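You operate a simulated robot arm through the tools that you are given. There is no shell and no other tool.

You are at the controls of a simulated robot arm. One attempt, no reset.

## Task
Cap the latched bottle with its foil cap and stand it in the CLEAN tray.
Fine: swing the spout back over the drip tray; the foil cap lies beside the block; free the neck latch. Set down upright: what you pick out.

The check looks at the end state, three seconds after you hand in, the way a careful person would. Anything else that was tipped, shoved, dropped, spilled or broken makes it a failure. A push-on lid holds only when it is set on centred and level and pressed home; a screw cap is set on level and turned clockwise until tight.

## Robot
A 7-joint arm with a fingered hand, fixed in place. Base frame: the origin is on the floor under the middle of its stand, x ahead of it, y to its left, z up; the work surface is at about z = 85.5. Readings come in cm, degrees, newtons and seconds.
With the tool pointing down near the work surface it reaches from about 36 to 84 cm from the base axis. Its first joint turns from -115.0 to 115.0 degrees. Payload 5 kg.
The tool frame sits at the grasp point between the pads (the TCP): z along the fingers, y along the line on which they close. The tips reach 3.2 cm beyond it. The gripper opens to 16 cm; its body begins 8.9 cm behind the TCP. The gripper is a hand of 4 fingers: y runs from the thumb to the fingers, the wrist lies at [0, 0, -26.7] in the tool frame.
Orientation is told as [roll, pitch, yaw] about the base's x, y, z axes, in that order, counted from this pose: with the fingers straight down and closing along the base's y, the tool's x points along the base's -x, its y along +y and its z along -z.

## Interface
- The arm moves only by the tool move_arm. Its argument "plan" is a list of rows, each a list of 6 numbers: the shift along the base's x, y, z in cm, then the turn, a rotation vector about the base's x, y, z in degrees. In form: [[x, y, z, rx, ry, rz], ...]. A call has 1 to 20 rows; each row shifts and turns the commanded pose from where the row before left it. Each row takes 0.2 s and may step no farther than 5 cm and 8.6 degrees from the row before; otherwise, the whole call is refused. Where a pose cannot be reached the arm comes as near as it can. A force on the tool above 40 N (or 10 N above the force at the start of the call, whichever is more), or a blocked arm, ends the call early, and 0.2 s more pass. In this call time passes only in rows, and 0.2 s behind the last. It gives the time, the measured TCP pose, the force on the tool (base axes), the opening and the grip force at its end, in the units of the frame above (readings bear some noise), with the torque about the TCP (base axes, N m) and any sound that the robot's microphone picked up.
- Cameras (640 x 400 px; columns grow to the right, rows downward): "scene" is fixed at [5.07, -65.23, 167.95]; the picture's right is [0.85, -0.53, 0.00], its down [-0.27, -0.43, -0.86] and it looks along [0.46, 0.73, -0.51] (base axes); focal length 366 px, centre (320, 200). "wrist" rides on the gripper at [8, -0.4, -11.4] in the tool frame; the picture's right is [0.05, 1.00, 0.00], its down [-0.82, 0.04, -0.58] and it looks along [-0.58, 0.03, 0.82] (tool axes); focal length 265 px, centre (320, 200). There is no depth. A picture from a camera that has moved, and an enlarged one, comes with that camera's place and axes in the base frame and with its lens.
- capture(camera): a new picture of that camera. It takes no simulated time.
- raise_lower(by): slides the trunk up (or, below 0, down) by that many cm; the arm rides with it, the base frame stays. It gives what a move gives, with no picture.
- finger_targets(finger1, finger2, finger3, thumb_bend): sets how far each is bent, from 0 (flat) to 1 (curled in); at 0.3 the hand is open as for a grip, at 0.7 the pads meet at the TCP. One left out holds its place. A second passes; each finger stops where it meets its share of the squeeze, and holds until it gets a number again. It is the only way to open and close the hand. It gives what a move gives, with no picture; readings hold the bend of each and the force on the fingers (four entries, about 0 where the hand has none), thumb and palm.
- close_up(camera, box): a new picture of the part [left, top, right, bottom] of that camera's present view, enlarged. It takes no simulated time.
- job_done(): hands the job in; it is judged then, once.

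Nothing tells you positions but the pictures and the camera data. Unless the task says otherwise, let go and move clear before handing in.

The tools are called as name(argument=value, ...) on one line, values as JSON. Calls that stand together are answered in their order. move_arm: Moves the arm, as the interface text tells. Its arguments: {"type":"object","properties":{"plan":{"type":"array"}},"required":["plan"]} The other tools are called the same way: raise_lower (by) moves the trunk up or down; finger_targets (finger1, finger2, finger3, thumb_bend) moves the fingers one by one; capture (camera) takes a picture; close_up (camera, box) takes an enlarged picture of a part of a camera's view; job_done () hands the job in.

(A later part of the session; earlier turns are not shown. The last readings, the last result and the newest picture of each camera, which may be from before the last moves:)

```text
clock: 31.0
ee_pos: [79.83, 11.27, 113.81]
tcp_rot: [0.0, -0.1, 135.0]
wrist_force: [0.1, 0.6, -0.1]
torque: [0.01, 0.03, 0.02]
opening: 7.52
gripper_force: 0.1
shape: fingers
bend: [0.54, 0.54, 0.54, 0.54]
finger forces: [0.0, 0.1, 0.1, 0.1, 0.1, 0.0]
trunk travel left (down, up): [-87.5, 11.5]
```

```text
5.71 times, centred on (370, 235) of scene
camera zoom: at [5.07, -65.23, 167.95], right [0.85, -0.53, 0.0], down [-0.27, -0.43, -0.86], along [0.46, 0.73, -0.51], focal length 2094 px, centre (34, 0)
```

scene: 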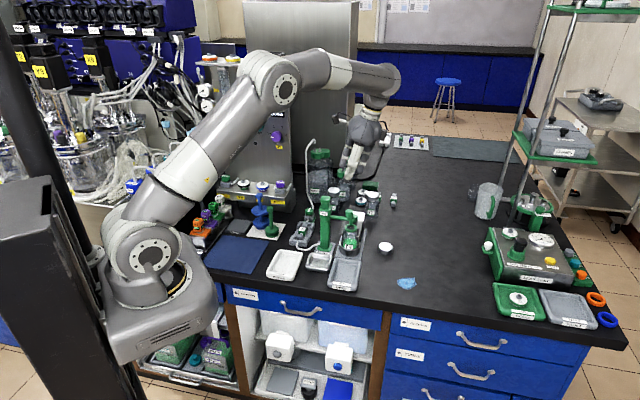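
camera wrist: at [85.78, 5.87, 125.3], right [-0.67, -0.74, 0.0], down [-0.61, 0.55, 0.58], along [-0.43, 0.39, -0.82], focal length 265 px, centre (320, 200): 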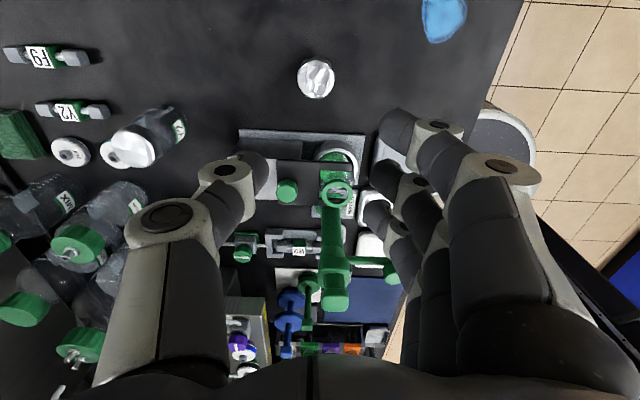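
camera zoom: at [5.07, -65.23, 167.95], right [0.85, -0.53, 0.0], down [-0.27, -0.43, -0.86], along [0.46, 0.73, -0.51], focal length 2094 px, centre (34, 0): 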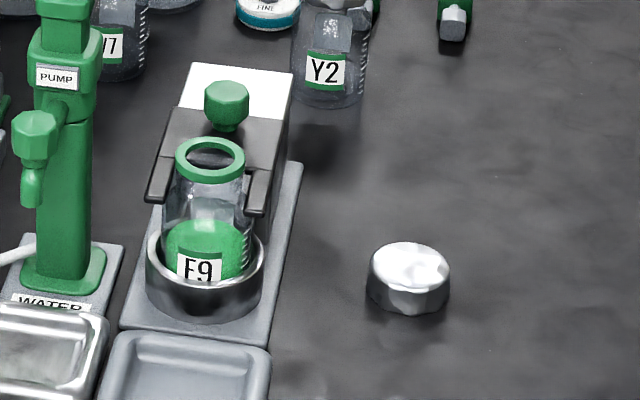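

Ring centre ≈(69.4,17.5,95.3); cap ≈(80.6,11.1), about 5.2 cm wide and 1.8 cm tall. I open the hand a bit more and lower over the cap, stopping well above to check centring.

finger_targets(finger1=0.5, finger2=0.5, finger3=0.5, thumb_bend=0.5)

move_arm(plan=[[0.3, -0.1, -3.5, 0, 0, 0], [0.2, 0, -3.5, 0, 0, 0], [0.2, 0, -3.5, 0, 0, 0], [0, 0, -3.3, 0, 0, 0]])

capture(camera="wrist")

close_up(camera="scene", box=[330, 180, 450, 270])

```text
clock: 32.0
ee_pos: [79.74, 11.39, 114.03]
tcp_rot: [0.0, 0.0, 135.1]
wrist_force: [0.1, -0.1, 0.5]
torque: [0.03, 0.02, 0.02]
opening: 9.05
gripper_force: 0.0
shape: fingers
bend: [0.5, 0.5, 0.5, 0.5]
finger forces: [0.1, 0.0, 0.0, 0.0, 0.0, 0.0]
trunk travel left (down, up): [-87.5, 11.5]
```

```text
clock: 33.0
ee_pos: [80.54, 11.31, 100.15]
tcp_rot: [0.0, -0.1, 135.1]
wrist_force: [0.1, 0.2, -0.2]
torque: [-0.02, 0.0, -0.03]
opening: 9.07
gripper_force: 0.1
shape: fingers
bend: [0.5, 0.5, 0.5, 0.5]
finger forces: [0.1, 0.0, 0.1, 0.0, 0.1, 0.0]
trunk travel left (down, up): [-87.5, 11.5]
```

```text
taken
camera wrist: at [86.45, 5.81, 111.6], right [-0.67, -0.74, 0.0], down [-0.61, 0.55, 0.58], along [-0.43, 0.39, -0.82], focal length 265 px, centre (320, 200)
```

wrist: 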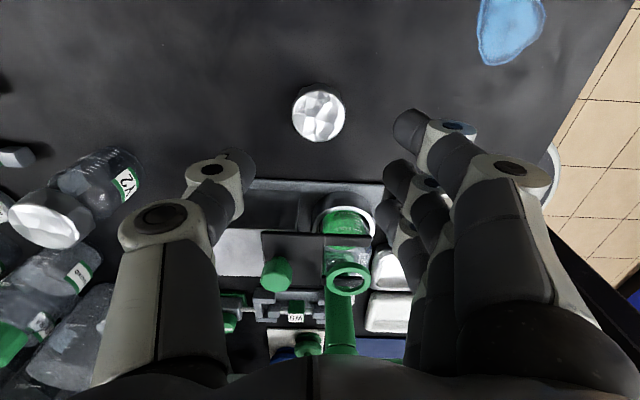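

```text
4.44 times, centred on (390, 225) of scene
camera zoom: at [5.07, -65.23, 167.95], right [0.85, -0.53, 0.0], down [-0.27, -0.43, -0.86], along [0.46, 0.73, -0.51], focal length 1629 px, centre (9, 89)
```

zoom: 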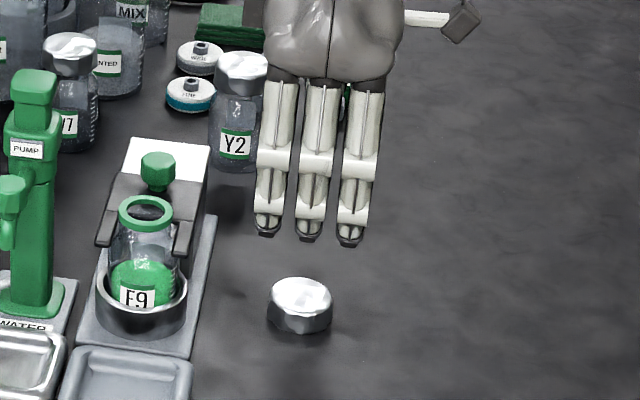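

close_up(camera="wrist", box=[280, 70, 360, 150])

```text
5.00 times, centred on (320, 110) of wrist
camera zoom: at [86.45, 5.81, 111.6], right [-0.67, -0.74, 0.0], down [-0.61, 0.55, 0.58], along [-0.43, 0.39, -0.82], focal length 1327 px, centre (320, 650)
```

zoom: 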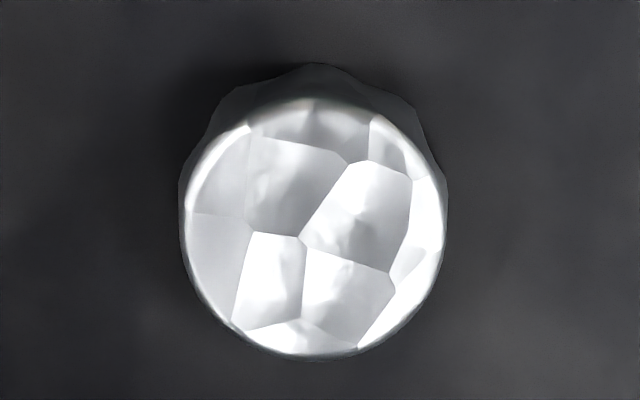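

The cap centre is about 0.3 cm off the hand centre towards +x. I correct that, and lower to see how far the fingertips are above the table.

move_arm(plan=[[0.28, -0.1, -2.5, 0, 0, 0], [0, 0, -2.5, 0, 0, 0], [0, 0, -2, 0, 0, 0], [0, 0, -1.6, 0, 0, 0]])

close_up(camera="scene", box=[350, 200, 430, 260])

capture(camera="wrist")

```text
clock: 34.0
ee_pos: [80.71, 11.17, 91.77]
tcp_rot: [-0.1, 0.0, 135.0]
wrist_force: [0.4, -0.2, 0.0]
torque: [0.02, 0.0, 0.03]
opening: 9.06
gripper_force: 0.1
shape: fingers
bend: [0.5, 0.5, 0.5, 0.5]
finger forces: [0.0, 0.0, 0.0, 0.0, 0.1, 0.0]
trunk travel left (down, up): [-87.5, 11.5]
```

```text
6.67 times, centred on (390, 230) of scene
camera zoom: at [5.07, -65.23, 167.95], right [0.85, -0.53, 0.0], down [-0.27, -0.43, -0.86], along [0.46, 0.73, -0.51], focal length 2443 px, centre (-147, 0)
```

zoom: 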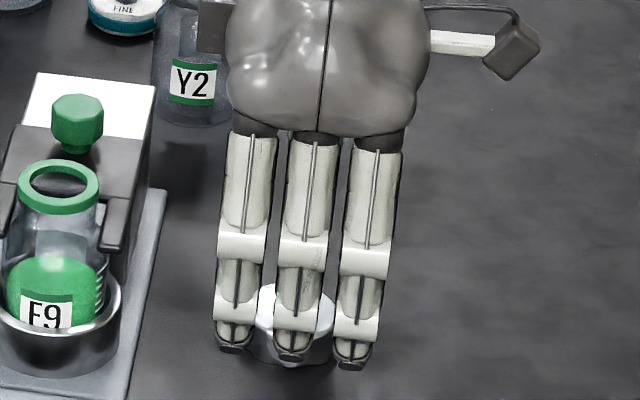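

```text
taken
camera wrist: at [86.7, 5.75, 103.18], right [-0.67, -0.74, 0.0], down [-0.61, 0.54, 0.58], along [-0.43, 0.39, -0.82], focal length 265 px, centre (320, 200)
```

wrist: 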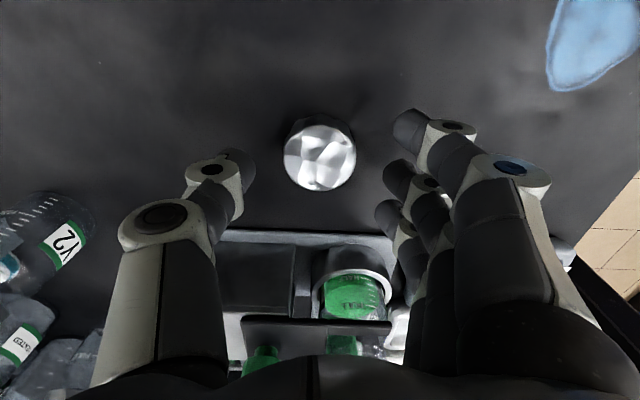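

The fingertips are about 1.9 cm above the table and the cap is centred between thumb and fingers. I lower 1.2 cm and begin closing in steps.

move_arm(plan=[[0.1, -0.1, -0.6, 0, 0, 0], [0, 0, -0.6, 0, 0, 0]])

finger_targets(finger1=0.55, finger2=0.55, finger3=0.55, thumb_bend=0.55)

close_up(camera="scene", box=[350, 200, 430, 260])

close_up(camera="wrist", box=[220, 90, 420, 220])

```text
clock: 34.6
ee_pos: [80.87, 11.08, 90.39]
tcp_rot: [0.0, 0.1, 135.1]
wrist_force: [0.5, -0.5, 0.2]
torque: [0.01, 0.0, 0.01]
opening: 9.03
gripper_force: 0.0
shape: fingers
bend: [0.5, 0.5, 0.5, 0.5]
finger forces: [0.0, 0.0, 0.0, 0.0, 0.0, 0.0]
trunk travel left (down, up): [-87.5, 11.5]
```

```text
clock: 35.6
ee_pos: [80.91, 11.15, 90.48]
tcp_rot: [0.0, 0.0, 135.2]
wrist_force: [0.8, -0.1, 1.2]
torque: [-0.01, 0.0, -0.02]
opening: 7.26
gripper_force: 0.0
shape: fingers
bend: [0.55, 0.55, 0.55, 0.55]
finger forces: [0.1, 0.0, 0.0, 0.0, 0.0, 0.1]
trunk travel left (down, up): [-87.5, 11.5]
```

```text
6.67 times, centred on (390, 230) of scene
camera zoom: at [5.07, -65.23, 167.95], right [0.85, -0.53, 0.0], down [-0.27, -0.43, -0.86], along [0.46, 0.73, -0.51], focal length 2443 px, centre (-147, 0)
```

zoom: 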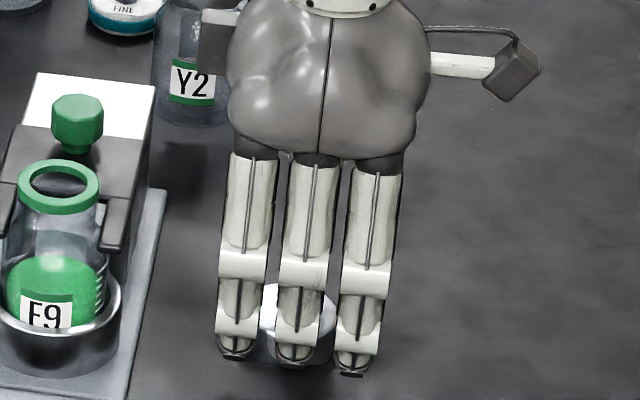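

```text
3.08 times, centred on (320, 155) of wrist
camera zoom: at [86.79, 5.62, 101.93], right [-0.67, -0.74, 0.0], down [-0.61, 0.54, 0.58], along [-0.43, 0.39, -0.82], focal length 817 px, centre (320, 338)
```

zoom: 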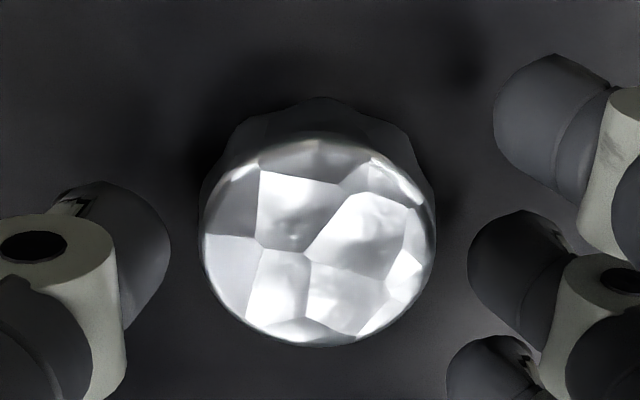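

Well centred. I lower another 0.6 cm and close onto the cap.

move_arm(plan=[[0, 0, -0.6, 0, 0, 0]])

finger_targets(finger1=0.6, finger2=0.6, finger3=0.6, thumb_bend=0.6)

close_up(camera="wrist", box=[220, 90, 420, 220])

close_up(camera="scene", box=[350, 200, 430, 260])

```text
clock: 36.0
ee_pos: [80.92, 11.0, 89.92]
tcp_rot: [0.0, -0.1, 135.0]
wrist_force: [-0.5, 0.3, 0.0]
torque: [0.01, 0.0, -0.02]
opening: 7.26
gripper_force: 0.0
shape: fingers
bend: [0.55, 0.55, 0.55, 0.55]
finger forces: [0.0, 0.0, 0.0, 0.1, 0.0, 0.1]
trunk travel left (down, up): [-87.5, 11.5]
```

```text
clock: 37.0
ee_pos: [81.01, 11.05, 89.78]
tcp_rot: [0.0, -0.1, 135.1]
wrist_force: [-0.7, 0.3, 0.5]
torque: [0.02, 0.02, -0.01]
opening: 5.69
gripper_force: 2.2
shape: fingers
bend: [0.6, 0.58, 0.6, 0.59]
finger forces: [0.1, 2.3, 0.1, 0.0, 2.2, 0.1]
trunk travel left (down, up): [-87.5, 11.5]
```

```text
3.08 times, centred on (320, 155) of wrist
camera zoom: at [86.87, 5.63, 101.31], right [-0.67, -0.74, 0.0], down [-0.61, 0.54, 0.58], along [-0.43, 0.39, -0.82], focal length 817 px, centre (320, 338)
```

zoom: 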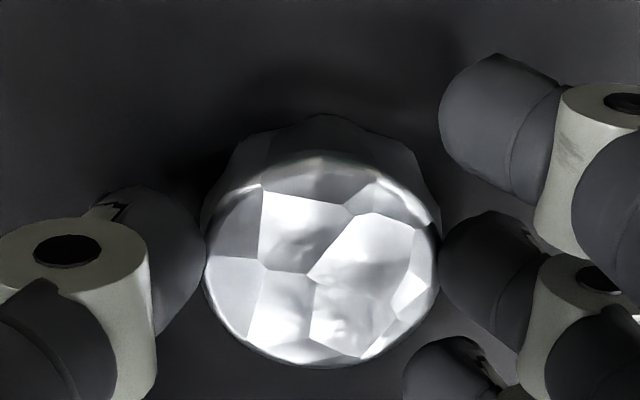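

```text
6.67 times, centred on (390, 230) of scene
camera zoom: at [5.07, -65.23, 167.95], right [0.85, -0.53, 0.0], down [-0.27, -0.43, -0.86], along [0.46, 0.73, -0.51], focal length 2443 px, centre (-147, 0)
```

zoom: 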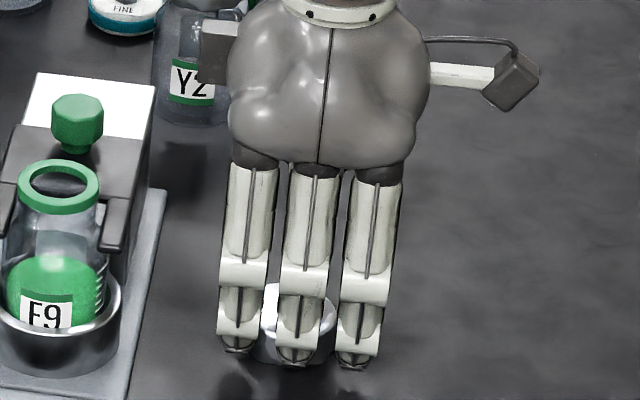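

Thumb and middle finger touch the cap with about 2 N. I tighten gently with all fingers.

finger_targets(finger1=0.63, finger2=0.63, finger3=0.63, thumb_bend=0.63)

close_up(camera="wrist", box=[220, 90, 420, 220])

```text
clock: 38.0
ee_pos: [80.88, 11.01, 89.87]
tcp_rot: [0.0, 0.0, 135.1]
wrist_force: [0.6, -0.6, 0.4]
torque: [-0.03, 0.03, 0.0]
opening: 5.03
gripper_force: 6.1
shape: fingers
bend: [0.63, 0.58, 0.62, 0.61]
finger forces: [0.0, 4.8, 0.9, 0.0, 5.4, 0.0]
trunk travel left (down, up): [-87.5, 11.5]
```

```text
3.08 times, centred on (320, 155) of wrist
camera zoom: at [86.87, 5.63, 101.31], right [-0.67, -0.74, 0.0], down [-0.61, 0.54, 0.58], along [-0.43, 0.39, -0.82], focal length 817 px, centre (320, 338)
```

zoom: 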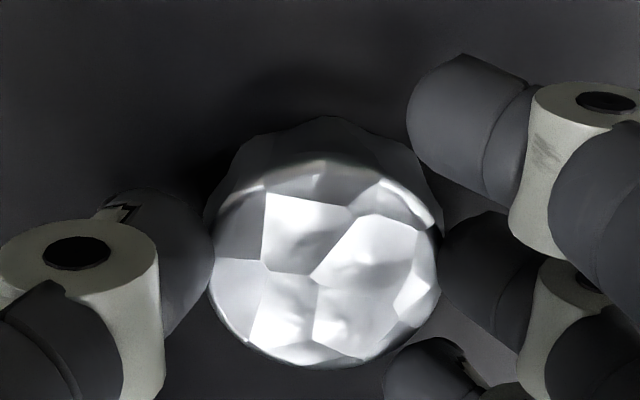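

The cap is gripped at about 5 N and centred within ~1 mm of the TCP. I lift a little and check that it comes along level.

move_arm(plan=[[0, 0, 0.7, 0, 0, 0], [0, 0, 1.3, 0, 0, 0], [0, 0, 2, 0, 0, 0]])

close_up(camera="scene", box=[350, 190, 430, 260])

close_up(camera="wrist", box=[220, 90, 420, 220])

```text
clock: 38.8
ee_pos: [80.92, 11.26, 93.86]
tcp_rot: [0.0, 0.0, 135.1]
wrist_force: [-0.9, 0.0, -0.6]
torque: [0.03, 0.0, 0.0]
opening: 4.95
gripper_force: 5.3
shape: fingers
bend: [0.63, 0.58, 0.62, 0.61]
finger forces: [0.0, 4.6, 0.8, 0.1, 5.1, 0.0]
trunk travel left (down, up): [-87.5, 11.5]
```

```text
5.71 times, centred on (390, 225) of scene
camera zoom: at [5.07, -65.23, 167.95], right [0.85, -0.53, 0.0], down [-0.27, -0.43, -0.86], along [0.46, 0.73, -0.51], focal length 2094 px, centre (-80, 57)
```

zoom: 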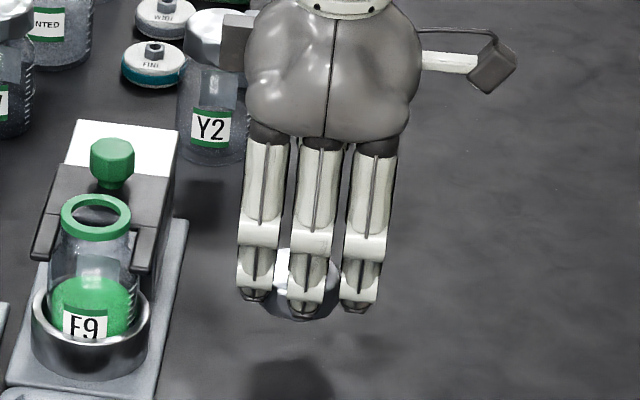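

```text
3.08 times, centred on (320, 155) of wrist
camera zoom: at [86.87, 5.72, 105.33], right [-0.67, -0.74, 0.0], down [-0.61, 0.54, 0.58], along [-0.43, 0.39, -0.82], focal length 817 px, centre (320, 338)
```

zoom: 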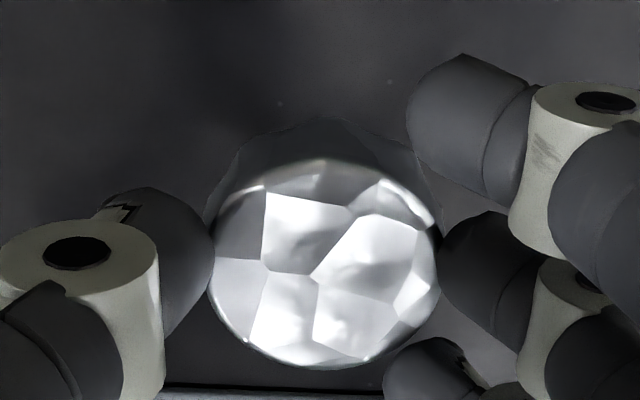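

The cap is held level; its underside is about 4.4 cm below the TCP. I raise and carry it over to the bottle, stopping well above the ring.

move_arm(plan=[[0, 0, 4, 0, 0, 0], [0, 0, 4, 0, 0, 0], [0, 0, 3.5, 0, 0, 0], [-2.9, 1.6, 0, 0, 0, 0], [-2.9, 1.6, 0, 0, 0, 0], [-2.9, 1.6, 0, 0, 0, 0], [-2.8, 1.6, 0, 0, 0, 0]])

capture(camera="wrist")

close_up(camera="scene", box=[290, 150, 410, 270])

```text
clock: 40.4
ee_pos: [69.27, 17.42, 105.37]
tcp_rot: [-0.1, 0.1, 135.1]
wrist_force: [0.6, -0.1, -0.4]
torque: [-0.02, -0.06, 0.01]
opening: 4.98
gripper_force: 5.3
shape: fingers
bend: [0.63, 0.58, 0.62, 0.61]
finger forces: [0.0, 4.5, 0.9, 0.1, 4.9, 0.0]
trunk travel left (down, up): [-87.5, 11.5]
```

```text
taken
camera wrist: at [75.17, 12.06, 116.79], right [-0.67, -0.74, 0.0], down [-0.61, 0.55, 0.58], along [-0.43, 0.39, -0.82], focal length 265 px, centre (320, 200)
```

wrist: 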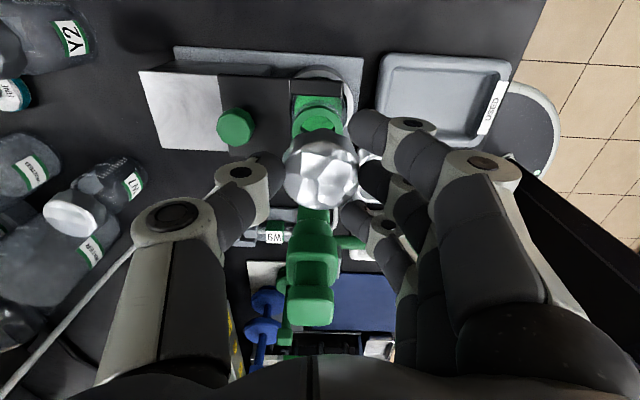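

```text
3.33 times, centred on (350, 210) of scene
camera zoom: at [5.07, -65.23, 167.95], right [0.85, -0.53, 0.0], down [-0.27, -0.43, -0.86], along [0.46, 0.73, -0.51], focal length 1222 px, centre (220, 167)
```

zoom: 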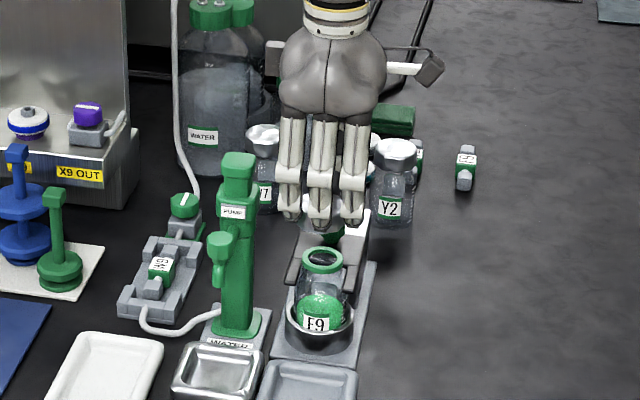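

The cap is above the bottle. I make the fine alignment (target TCP ≈(69.5,17.5)) and come down to about 2 cm above the ring to check with both cameras.

move_arm(plan=[[0.2, 0.05, -2, 0, 0, 0], [0, 0, -1.6, 0, 0, 0], [0, 0, 0, 0, 0, 0]])

close_up(camera="scene", box=[320, 190, 384, 240])

close_up(camera="wrist", box=[220, 80, 420, 220])

```text
clock: 41.2
ee_pos: [69.59, 17.48, 101.79]
tcp_rot: [-0.2, 0.0, 135.1]
wrist_force: [-0.7, 0.4, -0.3]
torque: [0.01, 0.01, 0.0]
opening: 5.01
gripper_force: 5.0
shape: fingers
bend: [0.63, 0.58, 0.62, 0.61]
finger forces: [0.1, 4.4, 0.9, 0.1, 4.9, 0.0]
trunk travel left (down, up): [-87.5, 11.5]
```

```text
8.00 times, centred on (352, 215) of scene
camera zoom: at [5.07, -65.23, 167.95], right [0.85, -0.53, 0.0], down [-0.27, -0.43, -0.86], along [0.46, 0.73, -0.51], focal length 2932 px, centre (64, 80)
```

zoom: 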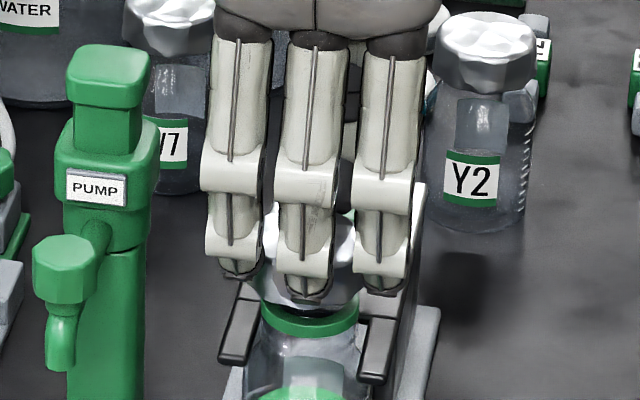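

```text
2.86 times, centred on (320, 150) of wrist
camera zoom: at [75.48, 12.13, 113.22], right [-0.67, -0.74, 0.0], down [-0.61, 0.54, 0.58], along [-0.43, 0.39, -0.82], focal length 758 px, centre (320, 343)
```

zoom: 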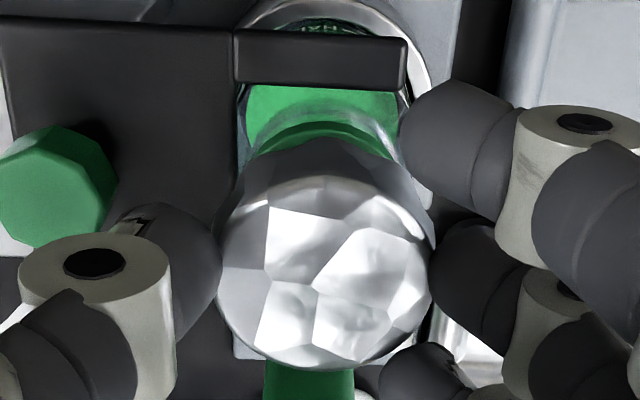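

Alignment looks good. I enlarge the strip where the ring shows beside the cap to verify the centring more exactly.

close_up(camera="wrist", box=[285, 100, 365, 160])

close_up(camera="scene", box=[340, 205, 372, 233])

```text
6.67 times, centred on (325, 130) of wrist
camera zoom: at [75.48, 12.13, 113.22], right [-0.67, -0.74, 0.0], down [-0.61, 0.54, 0.58], along [-0.43, 0.39, -0.82], focal length 1769 px, centre (287, 667)
```

zoom: 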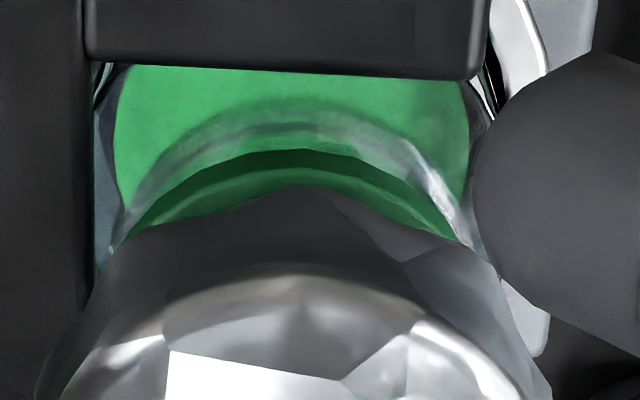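

```text
14.29 times, centred on (356, 219) of scene
camera zoom: at [5.07, -65.23, 167.95], right [0.85, -0.53, 0.0], down [-0.27, -0.43, -0.86], along [0.46, 0.73, -0.51], focal length 5235 px, centre (-194, -71)
```

zoom: 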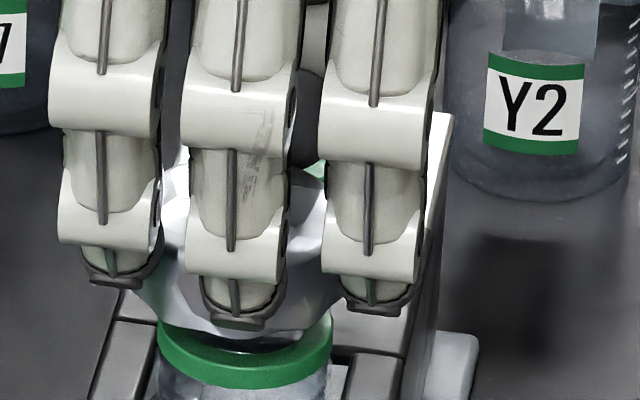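

The cap and ring are nearly concentric; I want the remaining sub-millimetre offset from the scene camera, which looks almost along the closing direction.

close_up(camera="scene", box=[346, 216, 366, 232])

close_up(camera="wrist", box=[290, 105, 354, 145])

```text
16.00 times, centred on (356, 224) of scene
camera zoom: at [5.07, -65.23, 167.95], right [0.85, -0.53, 0.0], down [-0.27, -0.43, -0.86], along [0.46, 0.73, -0.51], focal length 5864 px, centre (-256, -184)
```

zoom: 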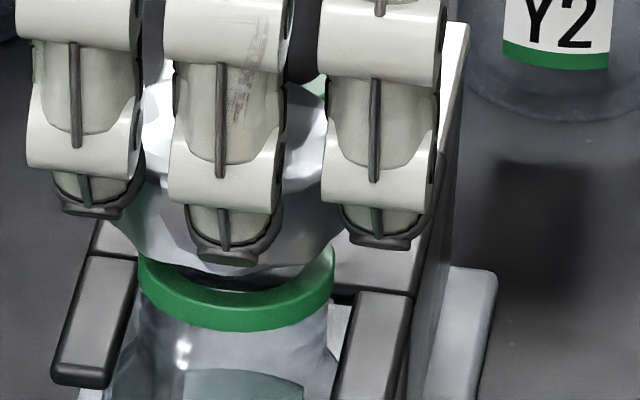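

```text
10.00 times, centred on (322, 125) of wrist
camera zoom: at [75.48, 12.13, 113.22], right [-0.67, -0.74, 0.0], down [-0.61, 0.54, 0.58], along [-0.43, 0.39, -0.82], focal length 2654 px, centre (300, 950)
```

zoom: 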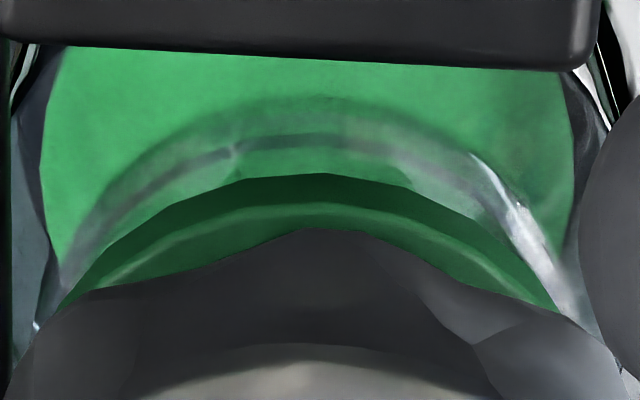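

Cap and ring agree within about 1–2 mm in both directions. I lower gently in small steps, watching the force.

move_arm(plan=[[0, 0, -0.3, 0, 0, 0], [0, 0, -0.3, 0, 0, 0]])

close_up(camera="scene", box=[346, 216, 366, 232])

```text
clock: 41.8
ee_pos: [69.62, 17.61, 101.19]
tcp_rot: [0.1, -0.1, 135.2]
wrist_force: [0.6, 1.3, -0.3]
torque: [-0.01, -0.01, -0.05]
opening: 4.99
gripper_force: 5.6
shape: fingers
bend: [0.63, 0.58, 0.62, 0.61]
finger forces: [0.0, 4.4, 1.0, 0.0, 4.9, 0.0]
trunk travel left (down, up): [-87.5, 11.5]
```

```text
16.00 times, centred on (356, 224) of scene
camera zoom: at [5.07, -65.23, 167.95], right [0.85, -0.53, 0.0], down [-0.27, -0.43, -0.86], along [0.46, 0.73, -0.51], focal length 5864 px, centre (-256, -184)
```

zoom: 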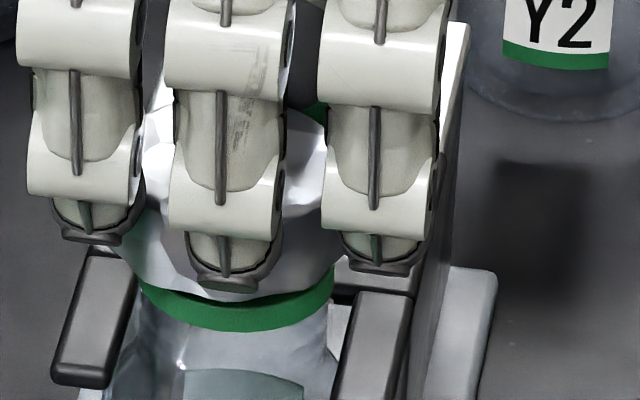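

close_up(camera="scene", box=[348, 222, 364, 232])

close_up(camera="wrist", box=[270, 95, 374, 160])

```text
16.00 times, centred on (356, 227) of scene
camera zoom: at [5.07, -65.23, 167.95], right [0.85, -0.53, 0.0], down [-0.27, -0.43, -0.86], along [0.46, 0.73, -0.51], focal length 5864 px, centre (-256, -232)
```

zoom: 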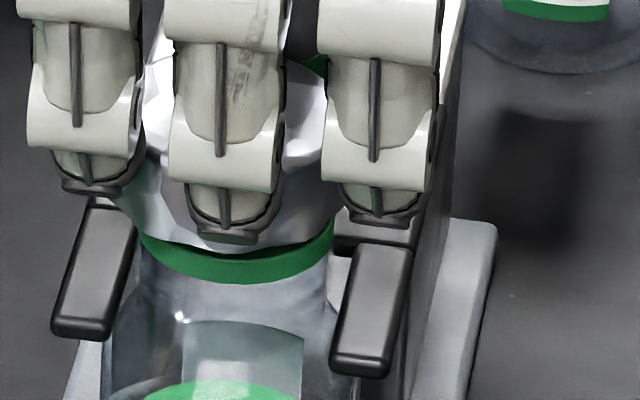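

```text
6.15 times, centred on (322, 128) of wrist
camera zoom: at [75.5, 12.11, 112.57], right [-0.67, -0.74, 0.0], down [-0.61, 0.55, 0.58], along [-0.43, 0.39, -0.82], focal length 1633 px, centre (308, 646)
```

zoom: 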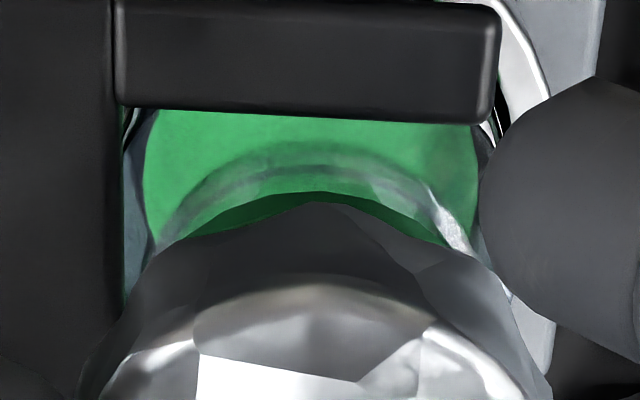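

The offsets from the two views average to about zero, so I go on lowering in small steps until contact.

move_arm(plan=[[0, 0, -0.2, 0, 0, 0], [0, 0, -0.2, 0, 0, 0]])

close_up(camera="scene", box=[348, 222, 364, 232])

```text
clock: 42.4
ee_pos: [69.63, 17.53, 100.77]
tcp_rot: [-0.1, -0.1, 135.1]
wrist_force: [0.8, 0.1, -0.6]
torque: [-0.03, -0.01, -0.02]
opening: 4.98
gripper_force: 5.6
shape: fingers
bend: [0.63, 0.58, 0.62, 0.61]
finger forces: [0.0, 4.4, 0.9, 0.1, 4.9, 0.0]
trunk travel left (down, up): [-87.5, 11.5]
```

```text
16.00 times, centred on (356, 227) of scene
camera zoom: at [5.07, -65.23, 167.95], right [0.85, -0.53, 0.0], down [-0.27, -0.43, -0.86], along [0.46, 0.73, -0.51], focal length 5864 px, centre (-256, -232)
```

zoom: 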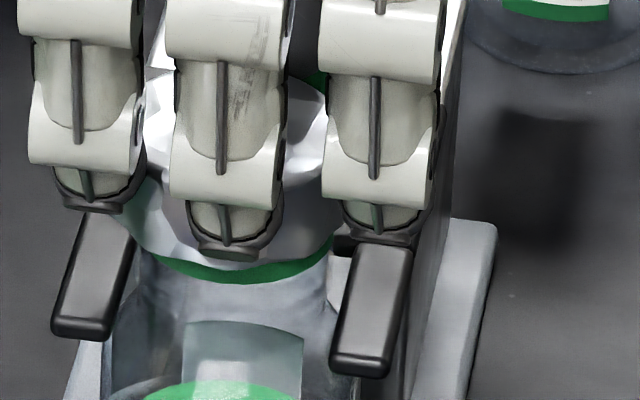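

No contact yet; I continue down in 0.2 cm steps.

move_arm(plan=[[0, 0, -0.2, 0, 0, 0]])

move_arm(plan=[[0, 0, -0.2, 0, 0, 0]])

close_up(camera="scene", box=[348, 222, 364, 232])

close_up(camera="wrist", box=[240, 95, 404, 220])

```text
clock: 42.8
ee_pos: [69.62, 17.53, 100.46]
tcp_rot: [-0.1, 0.0, 135.1]
wrist_force: [-0.3, 0.2, 0.7]
torque: [0.02, 0.0, -0.03]
opening: 4.96
gripper_force: 5.4
shape: fingers
bend: [0.63, 0.58, 0.62, 0.61]
finger forces: [0.1, 4.6, 0.8, 0.0, 5.3, 0.1]
trunk travel left (down, up): [-87.5, 11.5]
```

```text
clock: 43.2
ee_pos: [69.6, 17.63, 100.22]
tcp_rot: [0.0, -0.1, 135.2]
wrist_force: [-1.0, 0.3, -0.3]
torque: [0.01, -0.02, 0.01]
opening: 4.96
gripper_force: 5.3
shape: fingers
bend: [0.63, 0.58, 0.63, 0.61]
finger forces: [0.1, 4.6, 0.3, 0.0, 4.6, 0.1]
trunk travel left (down, up): [-87.5, 11.5]
```

```text
16.00 times, centred on (356, 227) of scene
camera zoom: at [5.07, -65.23, 167.95], right [0.85, -0.53, 0.0], down [-0.27, -0.43, -0.86], along [0.46, 0.73, -0.51], focal length 5864 px, centre (-256, -232)
```

zoom: 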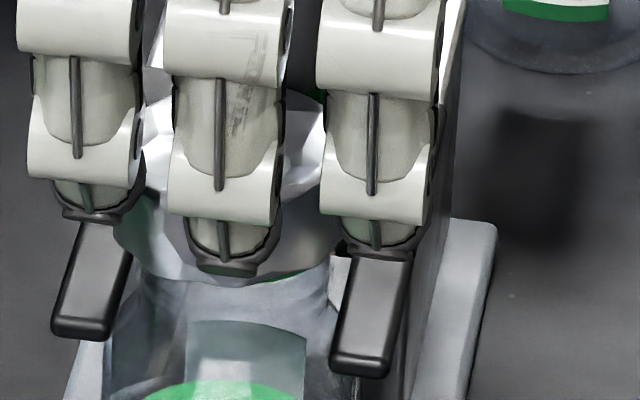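

```text
3.20 times, centred on (322, 158) of wrist
camera zoom: at [75.55, 12.14, 111.7], right [-0.67, -0.74, 0.0], down [-0.61, 0.55, 0.58], along [-0.43, 0.39, -0.82], focal length 849 px, centre (314, 336)
```

zoom: 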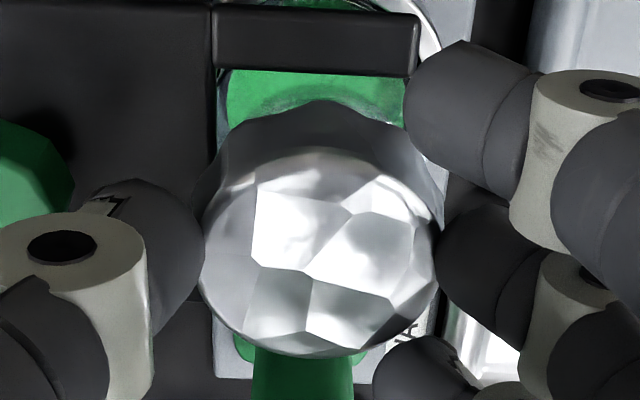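

The cap seems to have tipped a few degrees about the grip axis, suggesting its +u rim touched the ring. I lift slightly and examine.

move_arm(plan=[[0, 0, 0.5, 0, 0, 0], [0, 0, 0.5, 0, 0, 0]])

close_up(camera="scene", box=[348, 220, 364, 230])

close_up(camera="wrist", box=[240, 95, 404, 220])

```text
clock: 43.8
ee_pos: [69.53, 17.64, 101.36]
tcp_rot: [0.0, 0.0, 135.1]
wrist_force: [0.6, -0.3, -0.1]
torque: [0.01, -0.03, 0.03]
opening: 4.97
gripper_force: 4.5
shape: fingers
bend: [0.63, 0.58, 0.63, 0.61]
finger forces: [0.0, 4.6, 0.3, 0.0, 4.6, 0.0]
trunk travel left (down, up): [-87.5, 11.5]
```

```text
16.00 times, centred on (356, 225) of scene
camera zoom: at [5.07, -65.23, 167.95], right [0.85, -0.53, 0.0], down [-0.27, -0.43, -0.86], along [0.46, 0.73, -0.51], focal length 5864 px, centre (-256, -200)
```

zoom: 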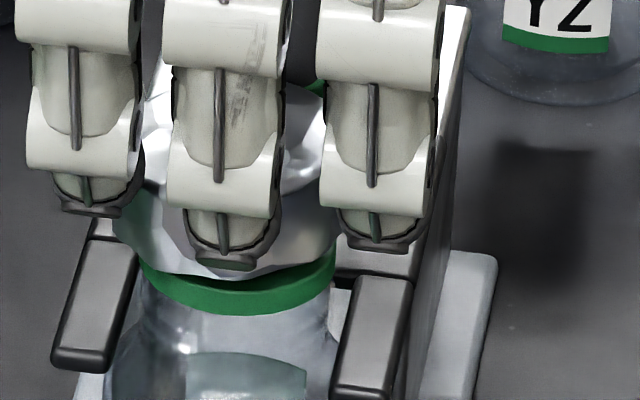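

```text
3.20 times, centred on (322, 158) of wrist
camera zoom: at [75.47, 12.13, 112.72], right [-0.67, -0.74, 0.0], down [-0.61, 0.55, 0.58], along [-0.43, 0.39, -0.82], focal length 849 px, centre (314, 336)
```

zoom: 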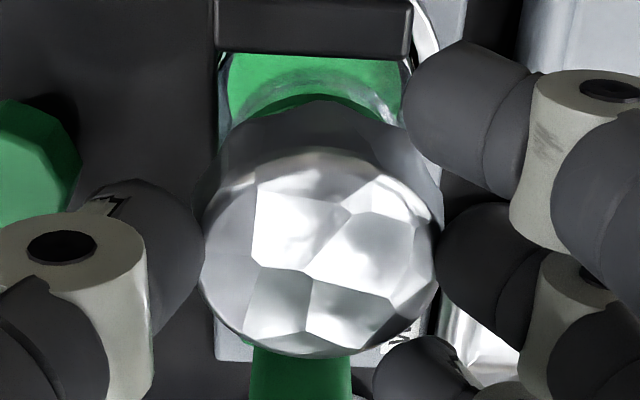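

The cap only shifted about 1 mm towards +u in the grip with a tilt of ~2°, so I move the hand about 1 mm further to +u and lower again.

move_arm(plan=[[0.07, -0.07, -0.3, 0, 0, 0], [0, 0, -0.3, 0, 0, 0], [0, 0, -0.3, 0, 0, 0]])

move_arm(plan=[[0, 0, -0.2, 0, 0, 0]])

move_arm(plan=[[0, 0, -0.2, 0, 0, 0]])

close_up(camera="scene", box=[348, 222, 364, 232])

close_up(camera="wrist", box=[240, 95, 404, 220])

```text
clock: 44.6
ee_pos: [69.67, 17.59, 100.56]
tcp_rot: [-0.1, 0.0, 135.1]
wrist_force: [0.0, 0.1, -0.3]
torque: [-0.01, -0.02, 0.0]
opening: 4.99
gripper_force: 4.7
shape: fingers
bend: [0.63, 0.58, 0.63, 0.61]
finger forces: [0.0, 4.5, 0.3, 0.1, 4.5, 0.0]
trunk travel left (down, up): [-87.5, 11.5]
```

```text
clock: 45.0
ee_pos: [69.56, 17.56, 100.25]
tcp_rot: [0.0, -0.1, 135.0]
wrist_force: [0.4, 0.3, -0.9]
torque: [-0.01, -0.01, -0.02]
opening: 4.96
gripper_force: 4.5
shape: fingers
bend: [0.63, 0.58, 0.63, 0.61]
finger forces: [0.1, 4.7, 0.1, 0.1, 4.4, 0.1]
trunk travel left (down, up): [-87.5, 11.5]
```

```text
clock: 45.4
ee_pos: [69.64, 17.56, 99.95]
tcp_rot: [0.1, 0.0, 135.2]
wrist_force: [0.1, -0.3, -0.1]
torque: [-0.02, 0.03, 0.01]
opening: 4.99
gripper_force: 4.5
shape: fingers
bend: [0.63, 0.58, 0.63, 0.61]
finger forces: [0.0, 4.5, 0.2, 0.1, 4.6, 0.0]
trunk travel left (down, up): [-87.5, 11.5]
```

```text
16.00 times, centred on (356, 227) of scene
camera zoom: at [5.07, -65.23, 167.95], right [0.85, -0.53, 0.0], down [-0.27, -0.43, -0.86], along [0.46, 0.73, -0.51], focal length 5864 px, centre (-256, -232)
```

zoom: 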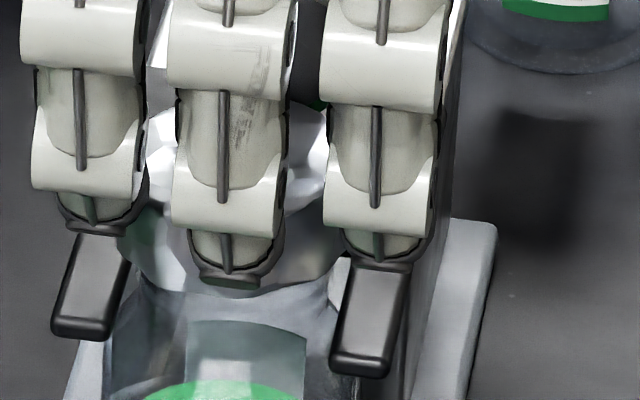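

```text
3.20 times, centred on (322, 158) of wrist
camera zoom: at [75.61, 12.08, 111.4], right [-0.67, -0.74, 0.0], down [-0.61, 0.55, 0.58], along [-0.43, 0.39, -0.82], focal length 849 px, centre (314, 336)
```

zoom: 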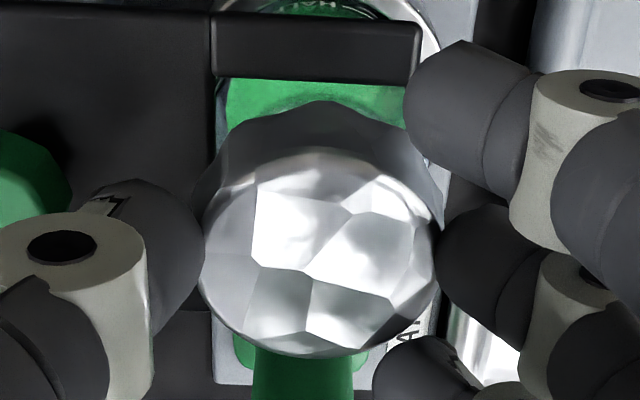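

The cap has now slid over the ring without resistance. I continue down until it meets the rim.

move_arm(plan=[[0, 0, -0.2, 0, 0, 0]])

move_arm(plan=[[0, 0, -0.2, 0, 0, 0]])

move_arm(plan=[[0, 0, -0.2, 0, 0, 0]])

close_up(camera="scene", box=[348, 222, 364, 232])

close_up(camera="wrist", box=[240, 95, 404, 220])

```text
clock: 45.8
ee_pos: [69.67, 17.57, 99.91]
tcp_rot: [0.0, -0.1, 135.1]
wrist_force: [0.1, 0.2, -0.4]
torque: [0.04, -0.05, -0.02]
opening: 4.94
gripper_force: 4.4
shape: fingers
bend: [0.63, 0.58, 0.63, 0.61]
finger forces: [0.0, 4.7, 0.3, 0.1, 4.5, 0.0]
trunk travel left (down, up): [-87.5, 11.5]
```

```text
clock: 46.2
ee_pos: [69.71, 17.49, 99.6]
tcp_rot: [0.1, 0.0, 135.1]
wrist_force: [-0.5, 0.0, -0.6]
torque: [0.02, -0.01, 0.0]
opening: 4.98
gripper_force: 4.5
shape: fingers
bend: [0.63, 0.58, 0.63, 0.61]
finger forces: [0.0, 4.6, 0.3, 0.0, 4.6, 0.0]
trunk travel left (down, up): [-87.5, 11.5]
```

```text
clock: 46.6
ee_pos: [69.59, 17.58, 99.47]
tcp_rot: [0.0, 0.0, 135.1]
wrist_force: [0.3, -0.2, 0.7]
torque: [0.01, -0.01, 0.0]
opening: 4.95
gripper_force: 5.1
shape: fingers
bend: [0.63, 0.58, 0.63, 0.61]
finger forces: [0.0, 4.7, 0.3, 0.1, 4.6, 0.1]
trunk travel left (down, up): [-87.5, 11.5]
```

```text
16.00 times, centred on (356, 227) of scene
camera zoom: at [5.07, -65.23, 167.95], right [0.85, -0.53, 0.0], down [-0.27, -0.43, -0.86], along [0.46, 0.73, -0.51], focal length 5864 px, centre (-256, -232)
```

zoom: 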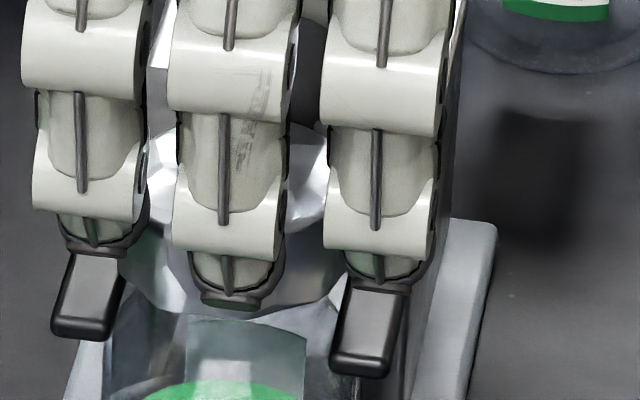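

```text
3.20 times, centred on (322, 158) of wrist
camera zoom: at [75.6, 12.02, 110.89], right [-0.67, -0.74, 0.0], down [-0.61, 0.54, 0.58], along [-0.43, 0.39, -0.82], focal length 849 px, centre (314, 336)
```

zoom: 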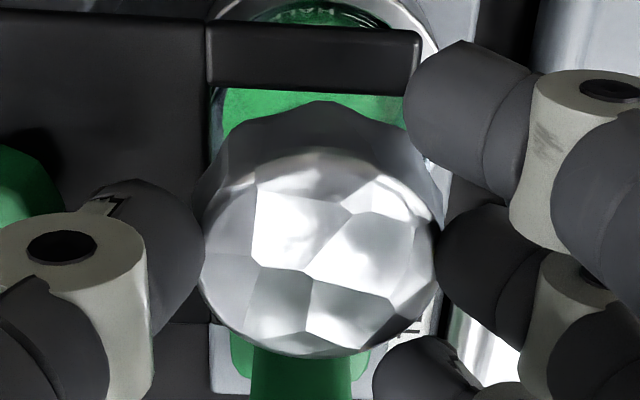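

Still free. I continue down in small steps.

move_arm(plan=[[0, 0, -0.2, 0, 0, 0]])

move_arm(plan=[[0, 0, -0.2, 0, 0, 0]])

close_up(camera="wrist", box=[240, 95, 404, 220])

close_up(camera="scene", box=[340, 215, 372, 235])

```text
clock: 47.0
ee_pos: [69.61, 17.47, 99.31]
tcp_rot: [-0.1, 0.0, 135.1]
wrist_force: [0.1, -0.3, -0.1]
torque: [0.02, -0.01, -0.02]
opening: 4.96
gripper_force: 4.3
shape: fingers
bend: [0.63, 0.58, 0.63, 0.61]
finger forces: [0.0, 4.6, 0.3, 0.0, 4.4, 0.0]
trunk travel left (down, up): [-87.5, 11.5]
```

```text
clock: 47.4
ee_pos: [69.74, 17.42, 99.2]
tcp_rot: [-0.2, 0.0, 135.1]
wrist_force: [0.7, -0.1, 0.8]
torque: [0.0, 0.0, 0.0]
opening: 4.97
gripper_force: 4.3
shape: fingers
bend: [0.63, 0.58, 0.63, 0.61]
finger forces: [0.0, 4.7, 0.4, 0.0, 4.8, 0.0]
trunk travel left (down, up): [-87.5, 11.5]
```

```text
3.20 times, centred on (322, 158) of wrist
camera zoom: at [75.6, 12.02, 110.56], right [-0.67, -0.74, 0.0], down [-0.61, 0.54, 0.58], along [-0.43, 0.39, -0.82], focal length 849 px, centre (314, 336)
```

zoom: 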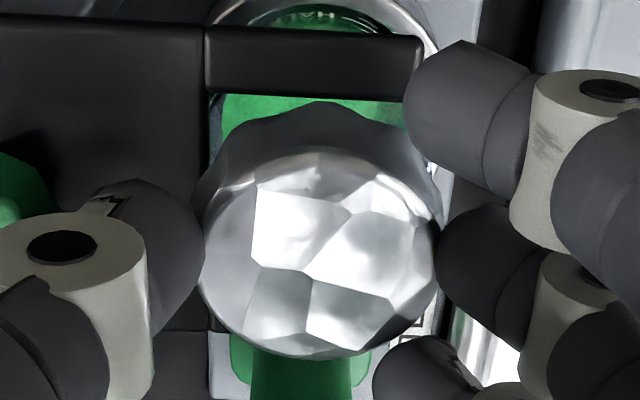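

```text
16.00 times, centred on (356, 225) of scene
camera zoom: at [5.07, -65.23, 167.95], right [0.85, -0.53, 0.0], down [-0.27, -0.43, -0.86], along [0.46, 0.73, -0.51], focal length 5864 px, centre (-256, -200)
```

zoom: 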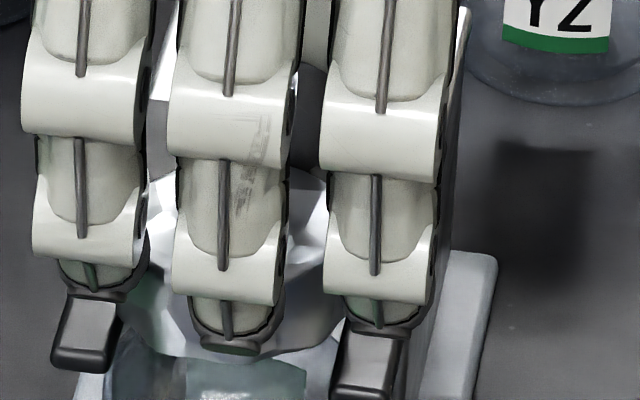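

move_arm(plan=[[0, 0, -0.2, 0, 0, 0]])

move_arm(plan=[[0, 0, -0.2, 0, 0, 0]])

close_up(camera="wrist", box=[240, 95, 404, 220])

close_up(camera="scene", box=[340, 215, 372, 235])

```text
clock: 47.8
ee_pos: [69.64, 17.32, 98.93]
tcp_rot: [-0.1, 0.0, 135.1]
wrist_force: [0.2, 0.3, 4.1]
torque: [0.04, 0.02, -0.04]
opening: 4.98
gripper_force: 6.8
shape: fingers
bend: [0.63, 0.58, 0.63, 0.61]
finger forces: [0.1, 4.9, 2.3, 0.0, 5.9, 0.1]
trunk travel left (down, up): [-87.5, 11.5]
heard: snap
```

```text
clock: 48.2
ee_pos: [69.77, 17.41, 98.81]
tcp_rot: [-0.2, -0.1, 135.1]
wrist_force: [2.0, -0.7, 8.7]
torque: [0.06, 0.05, -0.03]
opening: 5.0
gripper_force: 8.5
shape: fingers
bend: [0.63, 0.58, 0.63, 0.61]
finger forces: [0.0, 5.8, 3.2, 0.0, 8.4, 0.0]
trunk travel left (down, up): [-87.5, 11.5]
```

```text
3.20 times, centred on (322, 158) of wrist
camera zoom: at [75.61, 11.99, 110.29], right [-0.67, -0.74, 0.0], down [-0.61, 0.54, 0.58], along [-0.43, 0.39, -0.82], focal length 849 px, centre (314, 336)
```

zoom: 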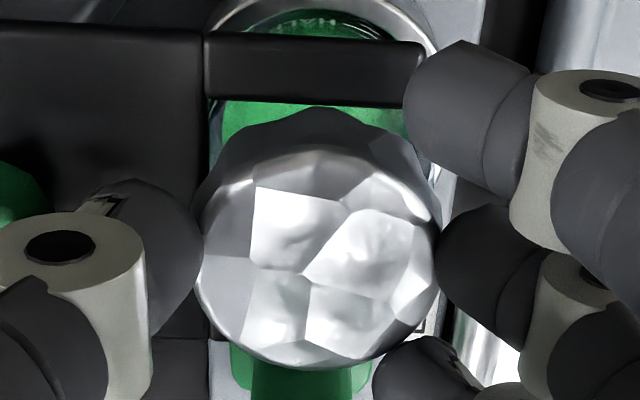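

```text
16.00 times, centred on (356, 225) of scene
camera zoom: at [5.07, -65.23, 167.95], right [0.85, -0.53, 0.0], down [-0.27, -0.43, -0.86], along [0.46, 0.73, -0.51], focal length 5864 px, centre (-256, -200)
```

zoom: 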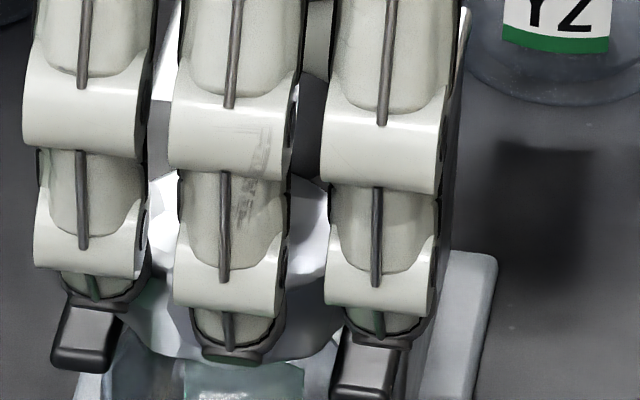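

A snap was heard and the force rose to ~9 N, so the cap has clicked home and levelled itself. I ease off the load, open the hand slightly and look at it.

move_arm(plan=[[0, 0, 0.25, 0, 0, 0]])

finger_targets(finger1=0.56, finger2=0.54, finger3=0.56, thumb_bend=0.57)

close_up(camera="wrist", box=[220, 90, 420, 230])

close_up(camera="scene", box=[325, 190, 389, 240])

```text
clock: 48.6
ee_pos: [69.66, 17.52, 98.93]
tcp_rot: [0.1, 0.0, 135.1]
wrist_force: [1.0, -1.4, 4.7]
torque: [0.01, 0.04, -0.01]
opening: 4.99
gripper_force: 7.5
shape: fingers
bend: [0.63, 0.58, 0.63, 0.61]
finger forces: [0.1, 5.4, 2.3, 0.0, 7.0, 0.0]
trunk travel left (down, up): [-87.5, 11.5]
```

```text
clock: 49.6
ee_pos: [69.74, 17.58, 99.06]
tcp_rot: [0.0, 0.0, 135.1]
wrist_force: [-0.2, 0.1, -0.5]
torque: [0.04, -0.04, -0.01]
opening: 6.72
gripper_force: 0.0
shape: fingers
bend: [0.56, 0.54, 0.56, 0.56]
finger forces: [0.0, 0.1, 0.0, 0.0, 0.1, 0.0]
trunk travel left (down, up): [-87.5, 11.5]
```

```text
2.86 times, centred on (320, 160) of wrist
camera zoom: at [75.61, 12.08, 110.37], right [-0.67, -0.74, 0.0], down [-0.61, 0.54, 0.58], along [-0.43, 0.39, -0.82], focal length 758 px, centre (320, 314)
```

zoom: 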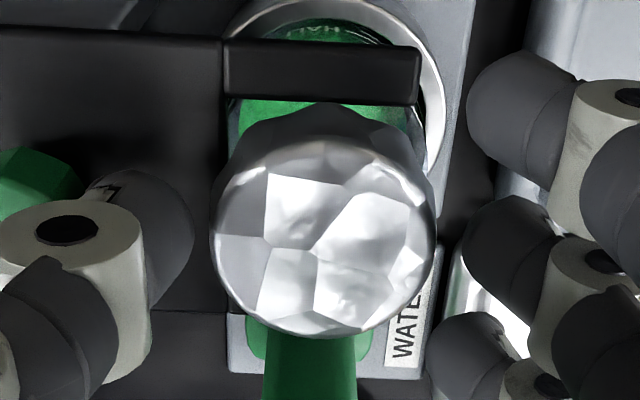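

```text
8.00 times, centred on (357, 215) of scene
camera zoom: at [5.07, -65.23, 167.95], right [0.85, -0.53, 0.0], down [-0.27, -0.43, -0.86], along [0.46, 0.73, -0.51], focal length 2932 px, centre (24, 80)
```

zoom: 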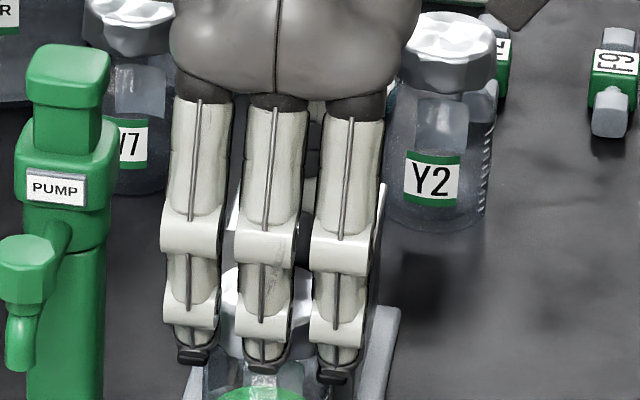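

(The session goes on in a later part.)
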